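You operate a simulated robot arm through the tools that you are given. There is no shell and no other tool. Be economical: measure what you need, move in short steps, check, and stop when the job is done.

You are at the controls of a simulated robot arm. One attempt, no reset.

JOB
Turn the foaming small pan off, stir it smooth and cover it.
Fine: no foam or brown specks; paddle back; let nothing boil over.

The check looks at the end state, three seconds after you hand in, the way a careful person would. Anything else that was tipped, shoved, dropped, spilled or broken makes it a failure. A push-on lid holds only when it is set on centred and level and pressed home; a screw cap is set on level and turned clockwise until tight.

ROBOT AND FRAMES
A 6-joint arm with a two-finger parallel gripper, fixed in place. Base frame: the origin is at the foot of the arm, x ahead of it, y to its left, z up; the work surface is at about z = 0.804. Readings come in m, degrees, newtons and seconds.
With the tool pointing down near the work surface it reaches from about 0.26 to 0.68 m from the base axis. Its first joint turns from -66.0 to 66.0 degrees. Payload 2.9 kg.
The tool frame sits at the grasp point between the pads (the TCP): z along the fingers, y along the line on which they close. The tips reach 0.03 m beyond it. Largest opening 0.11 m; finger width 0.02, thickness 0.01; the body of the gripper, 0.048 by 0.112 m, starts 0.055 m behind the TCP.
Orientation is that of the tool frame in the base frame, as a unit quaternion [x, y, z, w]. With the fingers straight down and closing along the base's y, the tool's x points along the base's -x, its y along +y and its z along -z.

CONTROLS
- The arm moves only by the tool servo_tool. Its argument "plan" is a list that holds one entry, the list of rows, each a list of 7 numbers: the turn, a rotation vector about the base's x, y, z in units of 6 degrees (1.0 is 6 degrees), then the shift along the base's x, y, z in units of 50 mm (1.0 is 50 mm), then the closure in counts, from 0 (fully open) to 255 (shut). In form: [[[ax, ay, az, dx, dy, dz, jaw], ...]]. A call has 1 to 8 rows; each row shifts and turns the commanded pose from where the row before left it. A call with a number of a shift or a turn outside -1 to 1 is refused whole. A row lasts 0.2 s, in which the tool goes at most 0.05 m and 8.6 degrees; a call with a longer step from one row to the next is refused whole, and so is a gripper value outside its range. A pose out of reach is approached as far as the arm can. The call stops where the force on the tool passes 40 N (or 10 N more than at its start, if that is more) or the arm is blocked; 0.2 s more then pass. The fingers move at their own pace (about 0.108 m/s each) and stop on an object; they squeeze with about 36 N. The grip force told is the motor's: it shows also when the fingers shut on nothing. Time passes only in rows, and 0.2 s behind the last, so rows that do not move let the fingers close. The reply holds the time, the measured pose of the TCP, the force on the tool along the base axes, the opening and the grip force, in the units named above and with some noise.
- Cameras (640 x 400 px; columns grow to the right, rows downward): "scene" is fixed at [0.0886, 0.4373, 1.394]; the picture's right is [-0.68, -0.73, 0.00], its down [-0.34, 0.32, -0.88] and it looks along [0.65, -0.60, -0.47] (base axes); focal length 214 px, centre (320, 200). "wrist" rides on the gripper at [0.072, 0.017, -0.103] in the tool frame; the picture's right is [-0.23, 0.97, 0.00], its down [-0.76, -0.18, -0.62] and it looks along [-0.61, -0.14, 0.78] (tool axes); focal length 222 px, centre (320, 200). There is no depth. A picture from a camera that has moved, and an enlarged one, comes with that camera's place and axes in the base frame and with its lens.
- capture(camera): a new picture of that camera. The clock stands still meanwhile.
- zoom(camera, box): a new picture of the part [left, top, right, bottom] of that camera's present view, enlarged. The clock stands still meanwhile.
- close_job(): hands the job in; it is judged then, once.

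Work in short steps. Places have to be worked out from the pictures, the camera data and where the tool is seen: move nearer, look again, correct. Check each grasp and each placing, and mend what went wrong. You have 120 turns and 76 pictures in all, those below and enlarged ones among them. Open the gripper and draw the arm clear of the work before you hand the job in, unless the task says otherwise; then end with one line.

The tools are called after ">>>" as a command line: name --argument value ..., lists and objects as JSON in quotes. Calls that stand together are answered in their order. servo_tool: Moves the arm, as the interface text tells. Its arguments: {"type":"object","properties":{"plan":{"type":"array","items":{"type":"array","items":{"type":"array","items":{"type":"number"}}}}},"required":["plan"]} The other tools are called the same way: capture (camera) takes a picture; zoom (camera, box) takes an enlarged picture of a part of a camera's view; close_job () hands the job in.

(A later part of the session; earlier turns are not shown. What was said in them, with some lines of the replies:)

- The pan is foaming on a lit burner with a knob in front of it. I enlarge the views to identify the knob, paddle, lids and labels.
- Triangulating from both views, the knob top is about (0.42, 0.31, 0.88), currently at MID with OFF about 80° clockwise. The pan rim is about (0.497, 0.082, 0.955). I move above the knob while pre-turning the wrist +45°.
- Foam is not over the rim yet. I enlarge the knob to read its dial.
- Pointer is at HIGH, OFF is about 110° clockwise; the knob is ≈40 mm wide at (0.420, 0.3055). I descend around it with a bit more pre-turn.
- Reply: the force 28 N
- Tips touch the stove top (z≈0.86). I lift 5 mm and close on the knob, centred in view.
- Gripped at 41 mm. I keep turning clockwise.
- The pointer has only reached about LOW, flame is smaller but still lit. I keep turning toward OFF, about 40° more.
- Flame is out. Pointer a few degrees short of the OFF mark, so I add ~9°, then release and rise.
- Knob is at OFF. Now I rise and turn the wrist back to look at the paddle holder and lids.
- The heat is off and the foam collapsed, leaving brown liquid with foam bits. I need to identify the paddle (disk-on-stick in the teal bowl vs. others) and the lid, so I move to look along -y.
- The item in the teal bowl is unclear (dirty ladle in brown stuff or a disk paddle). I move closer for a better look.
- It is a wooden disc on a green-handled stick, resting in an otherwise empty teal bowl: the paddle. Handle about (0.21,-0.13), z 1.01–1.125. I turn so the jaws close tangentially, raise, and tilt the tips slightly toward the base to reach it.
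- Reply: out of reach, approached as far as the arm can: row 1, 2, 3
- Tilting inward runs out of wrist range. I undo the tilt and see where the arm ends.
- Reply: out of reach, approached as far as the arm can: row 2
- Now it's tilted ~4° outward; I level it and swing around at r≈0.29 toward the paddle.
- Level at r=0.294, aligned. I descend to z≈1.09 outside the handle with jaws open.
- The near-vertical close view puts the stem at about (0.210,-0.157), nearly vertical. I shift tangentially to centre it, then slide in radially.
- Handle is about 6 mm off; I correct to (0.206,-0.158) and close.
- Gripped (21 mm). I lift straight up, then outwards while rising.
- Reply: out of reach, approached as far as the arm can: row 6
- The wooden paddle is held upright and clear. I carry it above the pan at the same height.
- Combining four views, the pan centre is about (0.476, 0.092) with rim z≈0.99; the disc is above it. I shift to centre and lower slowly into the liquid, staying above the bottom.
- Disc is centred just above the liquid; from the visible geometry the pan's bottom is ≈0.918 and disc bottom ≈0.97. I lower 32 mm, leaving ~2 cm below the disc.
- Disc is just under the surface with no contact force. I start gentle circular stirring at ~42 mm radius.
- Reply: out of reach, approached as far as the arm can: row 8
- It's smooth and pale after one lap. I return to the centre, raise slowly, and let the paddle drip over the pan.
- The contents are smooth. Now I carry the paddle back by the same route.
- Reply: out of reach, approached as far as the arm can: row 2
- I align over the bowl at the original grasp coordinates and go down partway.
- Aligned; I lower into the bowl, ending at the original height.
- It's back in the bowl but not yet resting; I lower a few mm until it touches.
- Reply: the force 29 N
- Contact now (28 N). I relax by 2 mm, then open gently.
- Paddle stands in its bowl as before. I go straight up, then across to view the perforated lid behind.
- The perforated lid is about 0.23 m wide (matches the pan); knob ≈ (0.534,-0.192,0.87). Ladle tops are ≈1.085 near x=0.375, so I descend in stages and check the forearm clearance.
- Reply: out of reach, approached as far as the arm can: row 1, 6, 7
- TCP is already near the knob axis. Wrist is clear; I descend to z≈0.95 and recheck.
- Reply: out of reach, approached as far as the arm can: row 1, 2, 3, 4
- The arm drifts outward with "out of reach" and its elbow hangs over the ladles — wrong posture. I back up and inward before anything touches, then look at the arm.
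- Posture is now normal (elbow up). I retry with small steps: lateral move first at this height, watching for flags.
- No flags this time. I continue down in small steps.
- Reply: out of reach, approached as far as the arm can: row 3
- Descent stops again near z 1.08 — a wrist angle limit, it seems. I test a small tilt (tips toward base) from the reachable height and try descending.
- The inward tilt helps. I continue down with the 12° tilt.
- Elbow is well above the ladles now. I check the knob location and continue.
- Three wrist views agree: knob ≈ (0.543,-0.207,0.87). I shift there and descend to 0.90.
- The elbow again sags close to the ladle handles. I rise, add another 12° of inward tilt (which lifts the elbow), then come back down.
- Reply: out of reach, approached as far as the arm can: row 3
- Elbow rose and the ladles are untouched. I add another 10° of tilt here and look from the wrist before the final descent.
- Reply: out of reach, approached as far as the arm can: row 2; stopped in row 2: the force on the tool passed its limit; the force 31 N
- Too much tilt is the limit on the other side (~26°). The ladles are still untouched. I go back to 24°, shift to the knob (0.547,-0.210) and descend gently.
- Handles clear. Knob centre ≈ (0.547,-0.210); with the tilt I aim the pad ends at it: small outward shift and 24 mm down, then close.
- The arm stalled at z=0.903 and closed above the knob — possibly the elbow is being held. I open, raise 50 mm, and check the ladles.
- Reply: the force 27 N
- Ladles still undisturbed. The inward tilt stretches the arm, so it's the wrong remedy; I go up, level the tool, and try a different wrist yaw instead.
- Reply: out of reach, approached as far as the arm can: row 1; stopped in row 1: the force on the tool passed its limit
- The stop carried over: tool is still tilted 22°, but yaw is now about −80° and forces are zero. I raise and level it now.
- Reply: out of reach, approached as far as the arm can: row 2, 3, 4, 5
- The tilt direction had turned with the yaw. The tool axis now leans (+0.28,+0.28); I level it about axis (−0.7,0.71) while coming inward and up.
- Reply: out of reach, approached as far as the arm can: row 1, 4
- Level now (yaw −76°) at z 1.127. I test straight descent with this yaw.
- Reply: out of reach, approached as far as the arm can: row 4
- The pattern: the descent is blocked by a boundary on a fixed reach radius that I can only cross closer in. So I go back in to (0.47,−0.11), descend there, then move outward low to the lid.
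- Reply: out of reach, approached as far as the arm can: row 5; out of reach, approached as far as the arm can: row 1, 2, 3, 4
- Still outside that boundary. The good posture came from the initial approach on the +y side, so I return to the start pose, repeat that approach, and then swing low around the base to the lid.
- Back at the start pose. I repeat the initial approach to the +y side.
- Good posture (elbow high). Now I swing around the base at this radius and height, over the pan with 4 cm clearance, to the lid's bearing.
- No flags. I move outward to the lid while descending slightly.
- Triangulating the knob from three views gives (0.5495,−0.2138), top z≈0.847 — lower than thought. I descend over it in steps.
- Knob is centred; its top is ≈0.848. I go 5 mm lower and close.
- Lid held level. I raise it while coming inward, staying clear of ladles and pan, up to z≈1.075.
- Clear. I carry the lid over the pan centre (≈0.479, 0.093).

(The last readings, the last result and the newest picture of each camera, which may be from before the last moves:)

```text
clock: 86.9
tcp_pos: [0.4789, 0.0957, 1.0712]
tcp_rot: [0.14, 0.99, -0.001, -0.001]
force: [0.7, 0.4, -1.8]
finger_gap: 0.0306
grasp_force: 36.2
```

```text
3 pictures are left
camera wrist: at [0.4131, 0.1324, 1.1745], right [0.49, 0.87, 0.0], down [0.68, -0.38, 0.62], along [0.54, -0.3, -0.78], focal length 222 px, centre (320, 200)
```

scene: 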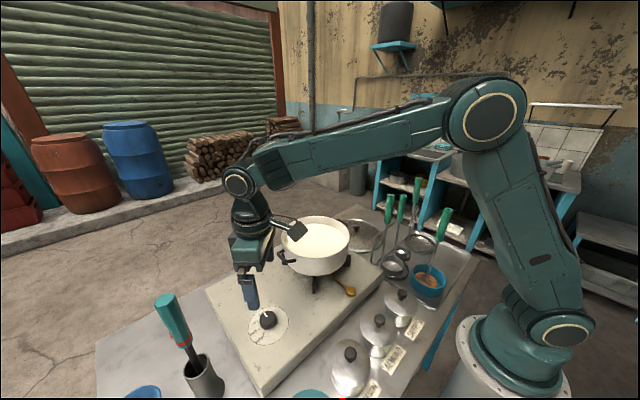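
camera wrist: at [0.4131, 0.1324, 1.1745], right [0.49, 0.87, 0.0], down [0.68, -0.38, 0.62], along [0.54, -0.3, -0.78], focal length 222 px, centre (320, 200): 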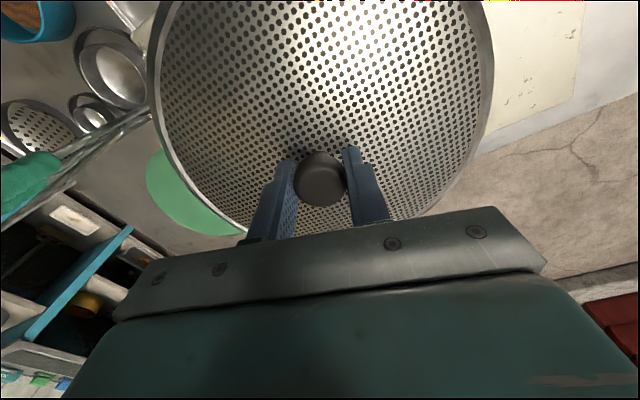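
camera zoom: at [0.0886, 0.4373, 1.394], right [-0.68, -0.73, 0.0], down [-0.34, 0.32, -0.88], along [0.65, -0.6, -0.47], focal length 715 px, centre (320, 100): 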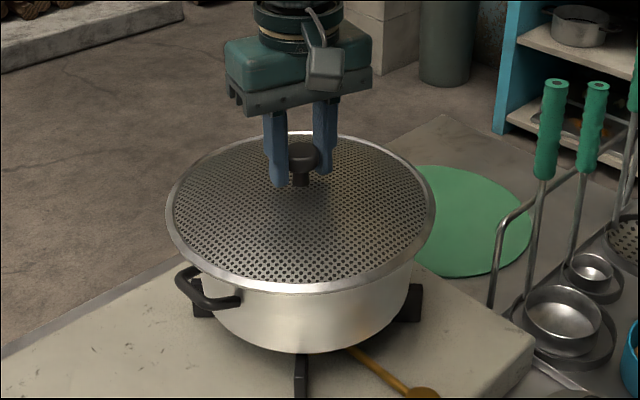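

Correcting the perspective bias puts the pan centre at about (0.479, 0.0875), so the lid needs ~7 mm toward −y. I shift and lower in small steps watching the force.

>>> servo_tool --plan '[[[0, 0, 0, 0.03, -0.14, 0, 255], [0, 0, 0, 0, 0, -0.1, 255], [0, 0, 0, 0, 0, -0.1, 255], [0, 0, 0, 0, 0, -0.1, 255], [0, 0, 0, 0, 0, 0, 255]]]'

>>> zoom --camera "scene" --box '[260, 180, 380, 290]'

```text
clock: 88.1
tcp_pos: [0.4804, 0.0889, 1.056]
tcp_rot: [0.139, 0.99, 0.0, 0.0]
force: [-0.4, 0.0, -0.9]
finger_gap: 0.0307
grasp_force: 35.6
```

```text
3.64 times, centred on (320, 235) of scene
camera zoom: at [0.0887, 0.4373, 1.394], right [-0.68, -0.73, 0.0], down [-0.34, 0.32, -0.88], along [0.65, -0.6, -0.47], focal length 780 px, centre (320, 73)
```

zoom: 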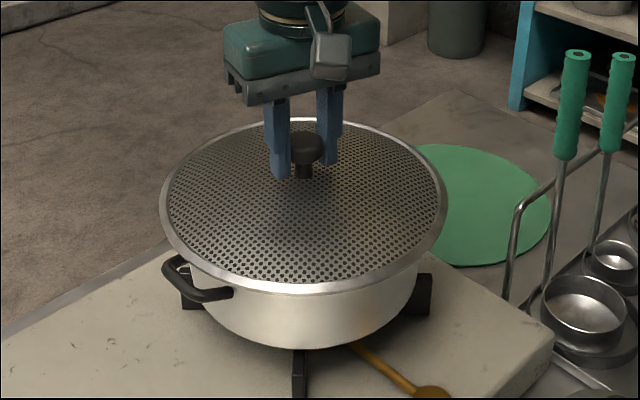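

Columns line up exactly (lid centre 303.5 vs pan 303.6). I lower slowly to find first contact.

>>> servo_tool --plan '[[[0, 0, 0, 0, 0, -0.05, 255], [0, 0, 0, 0, 0, -0.05, 255], [0, 0, 0, 0, 0, 0, 255]]]'

>>> servo_tool --plan '[[[0, 0, 0, 0, 0, -0.05, 255], [0, 0, 0, 0, 0, -0.05, 255], [0, 0, 0, 0, 0, 0, 255]]]'

```text
clock: 88.9
tcp_pos: [0.4804, 0.0881, 1.0511]
tcp_rot: [0.139, 0.99, 0.0, 0.001]
force: [-0.4, 0.3, -1.5]
finger_gap: 0.0309
grasp_force: 36.4
```

```text
clock: 89.7
tcp_pos: [0.4815, 0.0881, 1.0477]
tcp_rot: [0.139, 0.99, 0.0, 0.001]
force: [-0.9, -0.3, 1.9]
finger_gap: 0.0306
grasp_force: 35.5
```

First contact at z≈1.048 (lid bottom ≈0.996, i.e. the rim). I press down in small steps.

>>> servo_tool --plan '[[[0, 0, 0, 0, 0, -0.05, 255], [0, 0, 0, 0, 0, -0.05, 255], [0, 0, 0, 0, 0, 0, 255]]]'

>>> servo_tool --plan '[[[0, 0, 0, 0, 0, -0.05, 255], [0, 0, 0, 0, 0, -0.05, 255], [0, 0, 0, 0, 0, 0, 255]]]'

```text
clock: 90.5
tcp_pos: [0.4822, 0.088, 1.0427]
tcp_rot: [0.141, 0.99, 0.0, 0.002]
force: [0.1, -5.7, 25.2]
finger_gap: 0.0308
grasp_force: 36.0
```

```text
clock: 91.0
tcp_pos: [0.4817, 0.0886, 1.0423]
tcp_rot: [0.139, 0.99, 0.0, 0.003]
force: [0.3, -0.3, 3.1]
finger_gap: 0.031
grasp_force: 35.9
stopped in row 2: the force on the tool passed its limit (the readings are from after the stop); the commanded pose is now the measured one
```

Firm stop at z=1.042 with >35 N. I check the seating in an enlarged view.

>>> zoom --camera "scene" --box '[270, 200, 370, 280]'

```text
5.00 times, centred on (320, 240) of scene
camera zoom: at [0.0886, 0.4373, 1.394], right [-0.68, -0.73, 0.0], down [-0.34, 0.32, -0.88], along [0.65, -0.6, -0.47], focal length 1072 px, centre (320, 0)
```

zoom: 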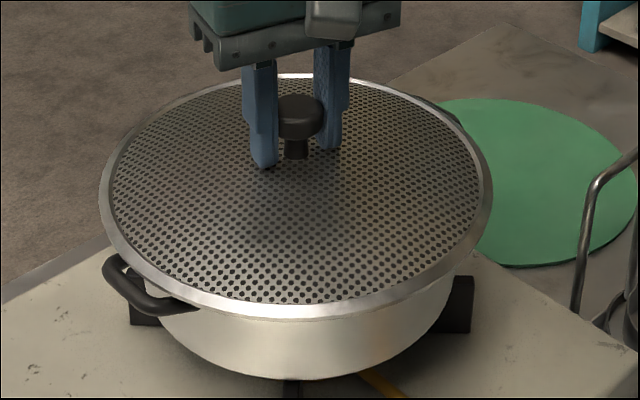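

Working through the projection, lid and pan centres agree within about 2–4 mm and the lid edge is at rim height (~0.996). I press once more to make sure it is home.

>>> servo_tool --plan '[[[0, 0, 0, 0, 0, -0.06, 255], [0, 0, 0, 0, 0, -0.04, 255], [0, 0, 0, 0, 0, -0.04, 255]]]'

```text
clock: 91.7
tcp_pos: [0.4828, 0.0885, 1.0419]
tcp_rot: [0.139, 0.99, 0.002, 0.007]
force: [0.7, 0.9, 3.2]
finger_gap: 0.0307
grasp_force: 35.7
stopped in row 2: the force on the tool passed its limit (the readings are from after the stop); the commanded pose is now the measured one
```

Hard stop at the same height, with lid skirt ~6 mm below the rim: seated. I release and rise.

>>> servo_tool --plan '[[[0, 0, 0, 0, 0, 0, 150], [0, 0, 0, 0, 0, 0, 0], [0, 0, 0, 0, 0, 0, 0], [0, 0, 0, 0, 0, 0.4, 0], [0, 0, 0, 0, 0, 0.8, 0], [0, 0, 0, -0.3, 0, 0.9, 0], [0, 0, 0, -0.5, 0, 0.8, 0], [0, 0, 0, -0.5, 0, 0.8, 0]]]'

>>> servo_tool --plan '[[[0, 0, 0, -0.5, 0, 0.6, 0], [0, 0, 0, -0.5, 0, 0.6, 0], [0, 0, 0, -0.5, 0, 0.3, 0]]]'

>>> zoom --camera "scene" --box '[200, 170, 480, 390]'

```text
clock: 93.5
tcp_pos: [0.417, 0.0859, 1.2271]
tcp_rot: [0.139, 0.99, 0.002, 0.007]
force: [-0.3, -0.2, -0.3]
finger_gap: 0.1102
grasp_force: 0.0
```

```text
clock: 94.2
tcp_pos: [0.3409, 0.088, 1.3022]
tcp_rot: [0.14, 0.99, 0.002, 0.006]
force: [0.6, -0.3, -1.0]
finger_gap: 0.1099
grasp_force: 0.1
```

```text
1.82 times, centred on (340, 280) of scene
camera zoom: at [0.0887, 0.4373, 1.394], right [-0.68, -0.73, 0.0], down [-0.34, 0.32, -0.88], along [0.65, -0.6, -0.47], focal length 390 px, centre (284, 54)
```

zoom: 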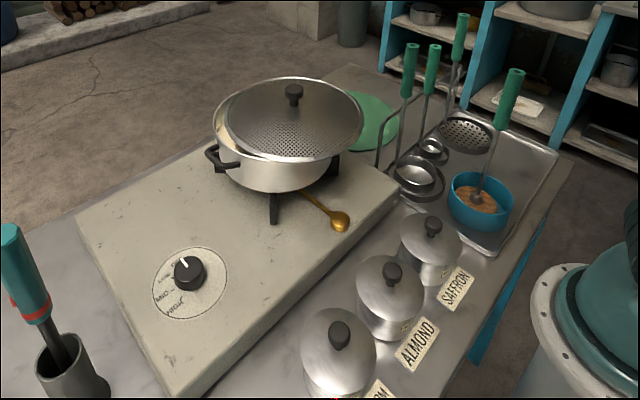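

On release the lid slid off to one side — it was ~6 mm off-centre and not home. Recomputing with the oblique-view correction, the pan centre is ≈(0.485,0.083). I go back above the lid to relocate the knob.

>>> servo_tool --plan '[[[-0.02, 0.12, 0, 0.5, 0, -0.3, 0], [0, 0, 0, 0.5, 0, -0.6, 0], [0, 0, 0, 0.5, 0, -0.6, 0], [0, 0, 0, 0.6, -0.3, -0.6, 0], [0, 0, 0, 0.6, -0.3, -0.6, 0], [0, 0, 0, 0, 0, 0, 0]]]'

```text
clock: 95.7
tcp_pos: [0.4785, 0.0585, 1.1663]
tcp_rot: [0.14, 0.99, -0.001, 0.001]
force: [0.4, -0.2, -0.1]
finger_gap: 0.1102
grasp_force: 0.0
```

Level and unflagged. I take the last picture here to locate knob, lid and pan rim.

>>> capture --camera "wrist"

```text
refused: no pictures are left
```

No pictures remain, so I finish by touch. From the last view the knob lies on a known line (view direction) near (0.487,0.050); I turn the jaws to close along that uncertain direction (yaw +47°).

>>> servo_tool --plan '[[[0, 0, 1, 0.02, -0.02, 0, 0], [0, 0, 1, 0.02, -0.02, 0, 0], [0, 0, 1, 0.02, -0.02, 0, 0], [0, 0, 1, 0.02, -0.03, 0, 0], [0, 0, 1, 0.02, -0.03, 0, 0], [0, 0, 1, 0.02, -0.03, 0, 0], [0, 0, 1, 0.02, -0.03, 0, 0], [0, 0, 1, 0.02, 0, 0, 0]]]'

>>> servo_tool --plan '[[[0, 0, 1, 0, 0, -0.3, 0], [0, 0, 1, 0, 0, -0.4, 0], [0, 0, 0.5, 0, 0, -0.4, 0], [0, 0, 0, 0, 0, -0.4, 0], [0, 0, 0, 0, 0, -0.4, 0], [0, 0, 0, 0, 0, -0.2, 0], [0, 0, 0, 0, 0, 0, 0]]]'

```text
clock: 97.5
tcp_pos: [0.4862, 0.0492, 1.166]
tcp_rot: [-0.276, 0.961, 0.0, 0.001]
force: [-0.7, 1.1, 0.6]
finger_gap: 0.1103
grasp_force: 0.0
```

```text
clock: 99.0
tcp_pos: [0.4843, 0.0492, 1.0612]
tcp_rot: [-0.398, 0.917, 0.0, 0.0]
force: [0.2, -0.4, -0.1]
finger_gap: 0.11
grasp_force: 0.1
```

No contact at z 1.061. I creep down while watching force.

>>> servo_tool --plan '[[[0, 0, 0, 0, 0, -0.1, 0], [0, 0, 0, 0, 0, -0.1, 0], [0, 0, 0, 0, 0, 0, 0]]]'

>>> servo_tool --plan '[[[0, 0, 0, 0, 0, -0.06, 0], [0, 0, 0, 0, 0, -0.06, 0], [0, 0, 0, 0, 0, 0, 0]]]'

```text
clock: 99.8
tcp_pos: [0.4857, 0.0503, 1.0515]
tcp_rot: [-0.398, 0.917, 0.001, 0.0]
force: [-0.4, 0.1, 0.9]
finger_gap: 0.11
grasp_force: 0.2
```

```text
clock: 100.7
tcp_pos: [0.4857, 0.0501, 1.0462]
tcp_rot: [-0.398, 0.917, 0.001, 0.002]
force: [0.5, -0.3, 0.6]
finger_gap: 0.11
grasp_force: 0.0
```

No contact yet at tips ≈1.016. I close to feel for the knob.

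>>> servo_tool --plan '[[[0, 0, 0, 0, 0, 0, 100], [0, 0, 0, 0, 0, 0, 160], [0, 0, 0, 0, 0, 0, 200], [0, 0, 0, 0, 0, 0, 255], [0, 0, 0, 0, 0, 0, 255]]]'

```text
clock: 101.8
tcp_pos: [0.485, 0.049, 1.0456]
tcp_rot: [-0.398, 0.917, 0.0, 0.001]
force: [-0.2, 0.2, 0.6]
finger_gap: 0.0307
grasp_force: 36.1
```

Found it: gap 30.7 mm, knob centred along that axis. I release, rise, turn the jaws 90° and close along the other axis to centre and level it.

>>> servo_tool --plan '[[[0, 0, 0, 0, 0, 0, 150], [0, 0, 0, 0, 0, 0, 0], [0, 0, 0, 0, 0, 0, 0], [0, 0, 0, 0, 0, 0.5, 0], [0, 0, 0, 0, 0, 0.7, 0], [0, 0, -1, 0, 0, 0, 0], [0, 0, -1, 0, 0, 0, 0], [0, 0, -1, 0, 0, 0, 0]]]'

>>> servo_tool --plan '[[[0, 0, -1, 0, 0, 0, 0], [0, 0, -1, 0, 0, 0, 0], [0, 0, -1, 0, 0, 0, 0], [0, 0, -1, 0, 0, 0, 0], [0, 0, -1, 0, 0, 0, 0], [0, 0, -1, 0, 0, 0, 0], [0, 0, -1, 0, 0, 0, 0], [0, 0, -1, 0, 0, 0, 0]]]'

>>> servo_tool --plan '[[[0, 0, -1, 0, 0, 0, 0], [0, 0, -1, 0, 0, 0, 0], [0, 0, -1, 0, 0, 0, 0], [0, 0, -1, 0, 0, 0, 0], [0, 0, 0, 0, 0, 0, 0]]]'

```text
clock: 103.7
tcp_pos: [0.4861, 0.0504, 1.1054]
tcp_rot: [-0.249, 0.969, 0.0, 0.0]
force: [0.1, 0.8, 0.3]
finger_gap: 0.1101
grasp_force: 0.1
```

```text
clock: 105.5
tcp_pos: [0.4842, 0.0489, 1.1045]
tcp_rot: [0.166, 0.986, 0.001, -0.001]
force: [-0.4, -0.6, -0.9]
finger_gap: 0.1103
grasp_force: 0.1
```

```text
clock: 106.7
tcp_pos: [0.4848, 0.0494, 1.1043]
tcp_rot: [0.368, 0.93, 0.001, 0.001]
force: [-0.3, 0.8, 0.2]
finger_gap: 0.1099
grasp_force: 0.2
```

Yaw is now −43°. I descend again and close along this axis.

>>> servo_tool --plan '[[[0, 0, 0, 0, 0, -0.5, 0], [0, 0, 0, 0, 0, -0.4, 0], [0, 0, 0, 0, 0, -0.2, 0], [0, 0, 0, 0, 0, -0.1, 0], [0, 0, 0, 0, 0, 0, 0]]]'

>>> servo_tool --plan '[[[0, 0, 0, 0, 0, 0, 120], [0, 0, 0, 0, 0, 0, 180], [0, 0, 0, 0, 0, 0, 255], [0, 0, 0, 0, 0, 0, 255], [0, 0, 0, 0, 0, 0, 255]]]'

```text
clock: 107.8
tcp_pos: [0.4861, 0.0503, 1.0428]
tcp_rot: [0.367, 0.93, 0.001, 0.001]
force: [-1.2, 0.7, -0.8]
finger_gap: 0.1099
grasp_force: 0.1
```

```text
clock: 109.0
tcp_pos: [0.4855, 0.0495, 1.0452]
tcp_rot: [0.368, 0.93, 0.0, 0.0]
force: [-9.3, -4.2, 0.8]
finger_gap: 0.0304
grasp_force: 36.1
```

Gripped again (30.4 mm). I lift gently and check the weight.

>>> servo_tool --plan '[[[0, 0, 0, 0, 0, 0.15, 255], [0, 0, 0, 0, 0, 0.3, 255], [0, 0, 0, 0, 0, 0.4, 255], [0, 0, 0, 0, 0, 0, 255]]]'

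```text
clock: 110.0
tcp_pos: [0.4862, 0.0493, 1.0874]
tcp_rot: [0.368, 0.93, 0.001, 0.001]
force: [-0.5, -0.6, -1.2]
finger_gap: 0.0308
grasp_force: 35.9
```

Lid is free in the jaws. I move it to the refined pan centre (0.484, 0.084) and start lowering.

>>> servo_tool --plan '[[[0, 0, 0, -0.02, 0.35, 0, 255], [0, 0, 0, -0.02, 0.34, 0, 255], [0, 0, 0, 0, 0, -0.2, 255], [0, 0, 0, 0, 0, -0.2, 255], [0, 0, 0, 0, 0, 0, 255]]]'

>>> servo_tool --plan '[[[0, 0, 0, 0, 0, -0.06, 255], [0, 0, 0, 0, 0, -0.06, 255], [0, 0, 0, 0, 0, 0, 255]]]'

```text
clock: 111.2
tcp_pos: [0.4846, 0.0836, 1.0685]
tcp_rot: [0.367, 0.93, 0.0, 0.0]
force: [0.2, 0.0, -1.0]
finger_gap: 0.0306
grasp_force: 35.8
```

```text
clock: 112.0
tcp_pos: [0.4828, 0.084, 1.0621]
tcp_rot: [0.367, 0.93, 0.0, 0.001]
force: [0.2, 0.1, -1.6]
finger_gap: 0.0307
grasp_force: 36.2
```

No contact at 1.062; I keep lowering 5 mm at a time.

>>> servo_tool --plan '[[[0, 0, 0, 0, 0, -0.05, 255], [0, 0, 0, 0, 0, -0.05, 255], [0, 0, 0, 0, 0, 0, 255]]]'

>>> servo_tool --plan '[[[0, 0, 0, 0, 0, -0.04, 255], [0, 0, 0, 0, 0, -0.04, 255], [0, 0, 0, 0, 0, 0, 255]]]'

```text
clock: 112.8
tcp_pos: [0.4845, 0.0832, 1.0562]
tcp_rot: [0.366, 0.931, -0.001, 0.001]
force: [-0.2, 0.0, -1.2]
finger_gap: 0.0309
grasp_force: 35.7
```

```text
clock: 113.7
tcp_pos: [0.4838, 0.0837, 1.0522]
tcp_rot: [0.367, 0.93, 0.0, 0.001]
force: [-1.0, -0.4, -1.7]
finger_gap: 0.0306
grasp_force: 35.8
```

>>> servo_tool --plan '[[[0, 0, 0, 0, 0, -0.04, 255], [0, 0, 0, 0, 0, -0.04, 255], [0, 0, 0, 0, 0, 0, 255]]]'

>>> servo_tool --plan '[[[0, 0, 0, 0, 0, -0.04, 255], [0, 0, 0, 0, 0, 0, 255]]]'

```text
clock: 114.5
tcp_pos: [0.4832, 0.085, 1.0493]
tcp_rot: [0.368, 0.93, 0.0, 0.0]
force: [-0.6, -0.5, -1.2]
finger_gap: 0.0303
grasp_force: 36.3
```

```text
clock: 115.0
tcp_pos: [0.483, 0.0845, 1.0473]
tcp_rot: [0.368, 0.93, 0.0, 0.0]
force: [-0.1, -1.0, 2.9]
finger_gap: 0.0307
grasp_force: 36.2
```

Contact begins at 1.047. I press in 2 mm steps and track force against height.

>>> servo_tool --plan '[[[0, 0, 0, 0, 0, -0.03, 255], [0, 0, 0, 0, 0, 0, 255]]]'

>>> servo_tool --plan '[[[0, 0, 0, 0, 0, -0.03, 255], [0, 0, 0, 0, 0, 0, 255]]]'

>>> servo_tool --plan '[[[0, 0, 0, 0, 0, -0.03, 255], [0, 0, 0, 0, 0, 0, 255]]]'

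```text
clock: 115.7
tcp_pos: [0.4841, 0.0842, 1.0445]
tcp_rot: [0.368, 0.93, 0.0, 0.0]
force: [-0.7, -1.2, 1.3]
finger_gap: 0.0304
grasp_force: 36.1
```

```text
clock: 116.2
tcp_pos: [0.4829, 0.0841, 1.0442]
tcp_rot: [0.366, 0.931, 0.001, 0.002]
force: [0.5, 0.0, 9.8]
finger_gap: 0.0305
grasp_force: 35.5
```

```text
clock: 116.8
tcp_pos: [0.4837, 0.0833, 1.0429]
tcp_rot: [0.366, 0.931, 0.002, 0.003]
force: [-1.1, 1.8, 21.5]
finger_gap: 0.0306
grasp_force: 36.2
```

Firm stop again at ~1.043. I relax the press and probe laterally: a nested lid will resist sideways motion.

>>> servo_tool --plan '[[[0, 0, 0, 0, 0, 0.03, 255], [0, 0, 0, 0, 0.08, 0, 255], [0, 0, 0, 0, 0, 0, 255]]]'

>>> servo_tool --plan '[[[0, 0, 0, 0, -0.16, 0, 255], [0, 0, 0, 0, 0, 0, 255]]]'

>>> servo_tool --plan '[[[0, 0, 0, 0.08, 0.08, 0, 255], [0, 0, 0, 0, 0, 0, 255]]]'

>>> servo_tool --plan '[[[0, 0, 0, -0.16, 0, 0, 255], [0, 0, 0, 0, 0, 0, 255]]]'

```text
clock: 117.7
tcp_pos: [0.4835, 0.0877, 1.0437]
tcp_rot: [0.366, 0.93, -0.001, 0.0]
force: [-2.5, -1.9, 15.3]
finger_gap: 0.0306
grasp_force: 36.3
```

```text
clock: 118.2
tcp_pos: [0.4828, 0.0793, 1.0421]
tcp_rot: [0.367, 0.93, 0.0, 0.0]
force: [-1.2, 2.5, 5.6]
finger_gap: 0.0308
grasp_force: 36.0
```

```text
clock: 118.8
tcp_pos: [0.4867, 0.0836, 1.0426]
tcp_rot: [0.367, 0.93, 0.0, 0.0]
force: [0.2, 0.2, -1.3]
finger_gap: 0.0304
grasp_force: 36.1
```

```text
clock: 119.5
tcp_pos: [0.4781, 0.0841, 1.0438]
tcp_rot: [0.367, 0.93, -0.001, 0.001]
force: [0.4, -1.0, -2.4]
finger_gap: 0.0309
grasp_force: 36.0
```

Contact vanished after the nudges — the lid may have settled lower. I return toward centre and lower again.

>>> servo_tool --plan '[[[0, 0, 0, 0.12, 0, 0, 255], [0, 0, 0, 0, 0, -0.04, 255], [0, 0, 0, 0, 0, 0, 255]]]'

>>> servo_tool --plan '[[[0, 0, 0, 0, 0, -0.04, 255], [0, 0, 0, 0, 0, 0, 255]]]'

```text
clock: 120.2
tcp_pos: [0.4851, 0.0844, 1.0424]
tcp_rot: [0.366, 0.93, 0.001, 0.001]
force: [-4.1, 0.8, 13.3]
finger_gap: 0.0309
grasp_force: 35.5
```

```text
clock: 120.8
tcp_pos: [0.4852, 0.0831, 1.0402]
tcp_rot: [0.367, 0.93, 0.001, 0.002]
force: [-7.7, -3.7, 30.1]
finger_gap: 0.0308
grasp_force: 35.9
```

Lower now (1.040) with side reaction toward −x −y, suggesting nesting. I ease that way slightly and press home.

>>> servo_tool --plan '[[[0, 0, 0, -0.04, -0.02, 0, 255], [0, 0, 0, 0, 0, -0.03, 255], [0, 0, 0, 0, 0, -0.03, 255], [0, 0, 0, 0, 0, 0, 255]]]'

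```text
clock: 121.6
tcp_pos: [0.486, 0.0833, 1.0406]
tcp_rot: [0.368, 0.93, 0.003, 0.005]
force: [-0.1, -0.2, 2.0]
finger_gap: 0.0308
grasp_force: 35.8
stopped in row 3: the force on the tool passed its limit (the readings are from after the stop); the commanded pose is now the measured one
```

Pressed past 40 N. One small sideways nudge tells whether it is now held.

>>> servo_tool --plan '[[[0, 0, 0, 0, 0.06, 0, 255], [0, 0, 0, 0, 0, 0, 255]]]'

>>> servo_tool --plan '[[[0, 0, 0, 0, -0.12, 0, 255], [0, 0, 0, 0, 0, 0, 255]]]'

```text
clock: 122.2
tcp_pos: [0.4864, 0.0865, 1.0407]
tcp_rot: [0.367, 0.93, 0.003, 0.006]
force: [-0.3, -2.9, 7.6]
finger_gap: 0.0308
grasp_force: 35.8
```

```text
clock: 122.8
tcp_pos: [0.4855, 0.0824, 1.0417]
tcp_rot: [0.366, 0.931, 0.004, 0.006]
force: [0.0, 5.8, 13.3]
finger_gap: 0.0308
grasp_force: 35.9
```

It slides with only friction, so the lid simply rests on the rim; centring and a clean release matter. I recentre at (0.484,0.084), level the tool, and ease the pressure.

>>> servo_tool --plan '[[[-0.03, 0.135, 0, -0.03, 0.06, 0.02, 255], [0, 0, 0, 0, 0, 0, 255]]]'

```text
clock: 123.4
tcp_pos: [0.483, 0.0823, 1.0423]
tcp_rot: [0.368, 0.93, -0.002, -0.001]
force: [1.5, -2.1, 4.3]
finger_gap: 0.0307
grasp_force: 35.9
```

Level, light 4 N contact. I crack the jaws open only slightly (~36 mm), rise straight off the knob, then open fully higher up.

>>> servo_tool --plan '[[[0, 0, 0, 0, 0.02, 0, 255], [0, 0, 0, 0, 0, 0, 172], [0, 0, 0, 0, 0, 0, 172], [0, 0, 0, 0, 0, 0.2, 172], [0, 0, 0, 0, 0, 0.4, 172], [0, 0, 0, 0, 0, 0.5, 172], [0, 0, 0, 0, 0, 0, 172]]]'

```text
clock: 125.0
tcp_pos: [0.482, 0.0839, 1.0962]
tcp_rot: [0.368, 0.93, -0.001, 0.0]
force: [0.1, -0.5, -0.5]
finger_gap: 0.036
grasp_force: 0.1
```

Released cleanly. I verify by feel that the knob stayed put: descend with the same narrow gap and close.

>>> servo_tool --plan '[[[0, 0, 0, 0.02, 0, -0.4, 160], [0, 0, 0, 0, 0, -0.4, 160], [0, 0, 0, 0, 0, -0.2, 160], [0, 0, 0, 0, 0, 0, 160]]]'

>>> servo_tool --plan '[[[0, 0, 0, 0, 0, 0, 255], [0, 0, 0, 0, 0, 0, 255]]]'

```text
clock: 126.0
tcp_pos: [0.4848, 0.0853, 1.0465]
tcp_rot: [0.366, 0.931, -0.002, -0.001]
force: [-0.1, 0.1, 0.4]
finger_gap: 0.0411
grasp_force: 0.1
```

```text
clock: 126.6
tcp_pos: [0.4839, 0.0846, 1.0466]
tcp_rot: [0.366, 0.93, -0.001, -0.001]
force: [0.0, 0.0, 0.2]
finger_gap: 0.0306
grasp_force: 36.3
```

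Knob is exactly where I left it. One last straight press here, then the same careful release.

>>> servo_tool --plan '[[[0, 0, 0, 0, 0, -0.04, 255], [0, 0, 0, 0, 0, -0.03, 255], [0, 0, 0, 0, 0, -0.02, 255], [0, 0, 0, 0, 0, 0, 255]]]'

```text
clock: 127.6
tcp_pos: [0.4858, 0.0845, 1.0429]
tcp_rot: [0.367, 0.93, -0.001, 0.001]
force: [-2.1, -3.0, 23.7]
finger_gap: 0.0307
grasp_force: 35.8
```

23.7 N and holding. I press a touch more, relax, crack the jaws, and rise.

>>> servo_tool --plan '[[[0, 0, 0, 0, 0, -0.015, 255], [0, 0, 0, 0, 0, 0, 255], [0, 0, 0, 0, 0, 0.05, 255], [0, 0, 0, 0, 0, 0, 255]]]'

>>> servo_tool --plan '[[[0, 0, 0, 0, 0, 0, 172], [0, 0, 0, 0, 0, 0, 172], [0, 0, 0, 0, 0, 0.2, 172], [0, 0, 0, 0, 0, 0.4, 172], [0, 0, 0, 0, 0, 0.5, 172], [0, 0, 0, 0, 0, 0.5, 0], [0, 0, 0, 0, 0, 0.5, 0]]]'

```text
clock: 128.6
tcp_pos: [0.4844, 0.0839, 1.0437]
tcp_rot: [0.366, 0.931, -0.003, -0.003]
force: [0.2, -0.2, 0.2]
finger_gap: 0.0305
grasp_force: 36.8
```

```text
clock: 130.2
tcp_pos: [0.4849, 0.0852, 1.1496]
tcp_rot: [0.367, 0.93, -0.001, 0.0]
force: [-0.5, -0.9, 0.5]
finger_gap: 0.1101
grasp_force: 0.1
```

The lid stayed on the rim and the jaws are empty. I draw the arm up and back, clear of the work.

>>> servo_tool --plan '[[[0, 0, 0, 0, 0, 0.8, 0], [0, 0, 0, -0.4, 0, 0.8, 0], [0, 0, 0, -0.5, 0.1, 0.7, 0], [0, 0, 0, -0.5, 0.1, 0.6, 0], [0, 0, 0, -0.5, 0.1, 0.6, 0], [0, 0, 0, -0.5, 0.1, 0.5, 0]]]'

```text
clock: 131.6
tcp_pos: [0.3654, 0.1037, 1.3475]
tcp_rot: [0.367, 0.93, -0.001, -0.001]
force: [0.2, 0.3, 0.0]
finger_gap: 0.1098
grasp_force: 0.1
```

The arm is clear and the gripper is open, so I hand the job in.

>>> close_job

```text
The job is handed in.
```

The burner is off, the contents are stirred smooth, the paddle is back in its bowl, and the lid is on the pan. I had no pictures left for the second lid placement: the first one slid off, so I set and pressed it again by touch, and its final seating is not confirmed by sight.
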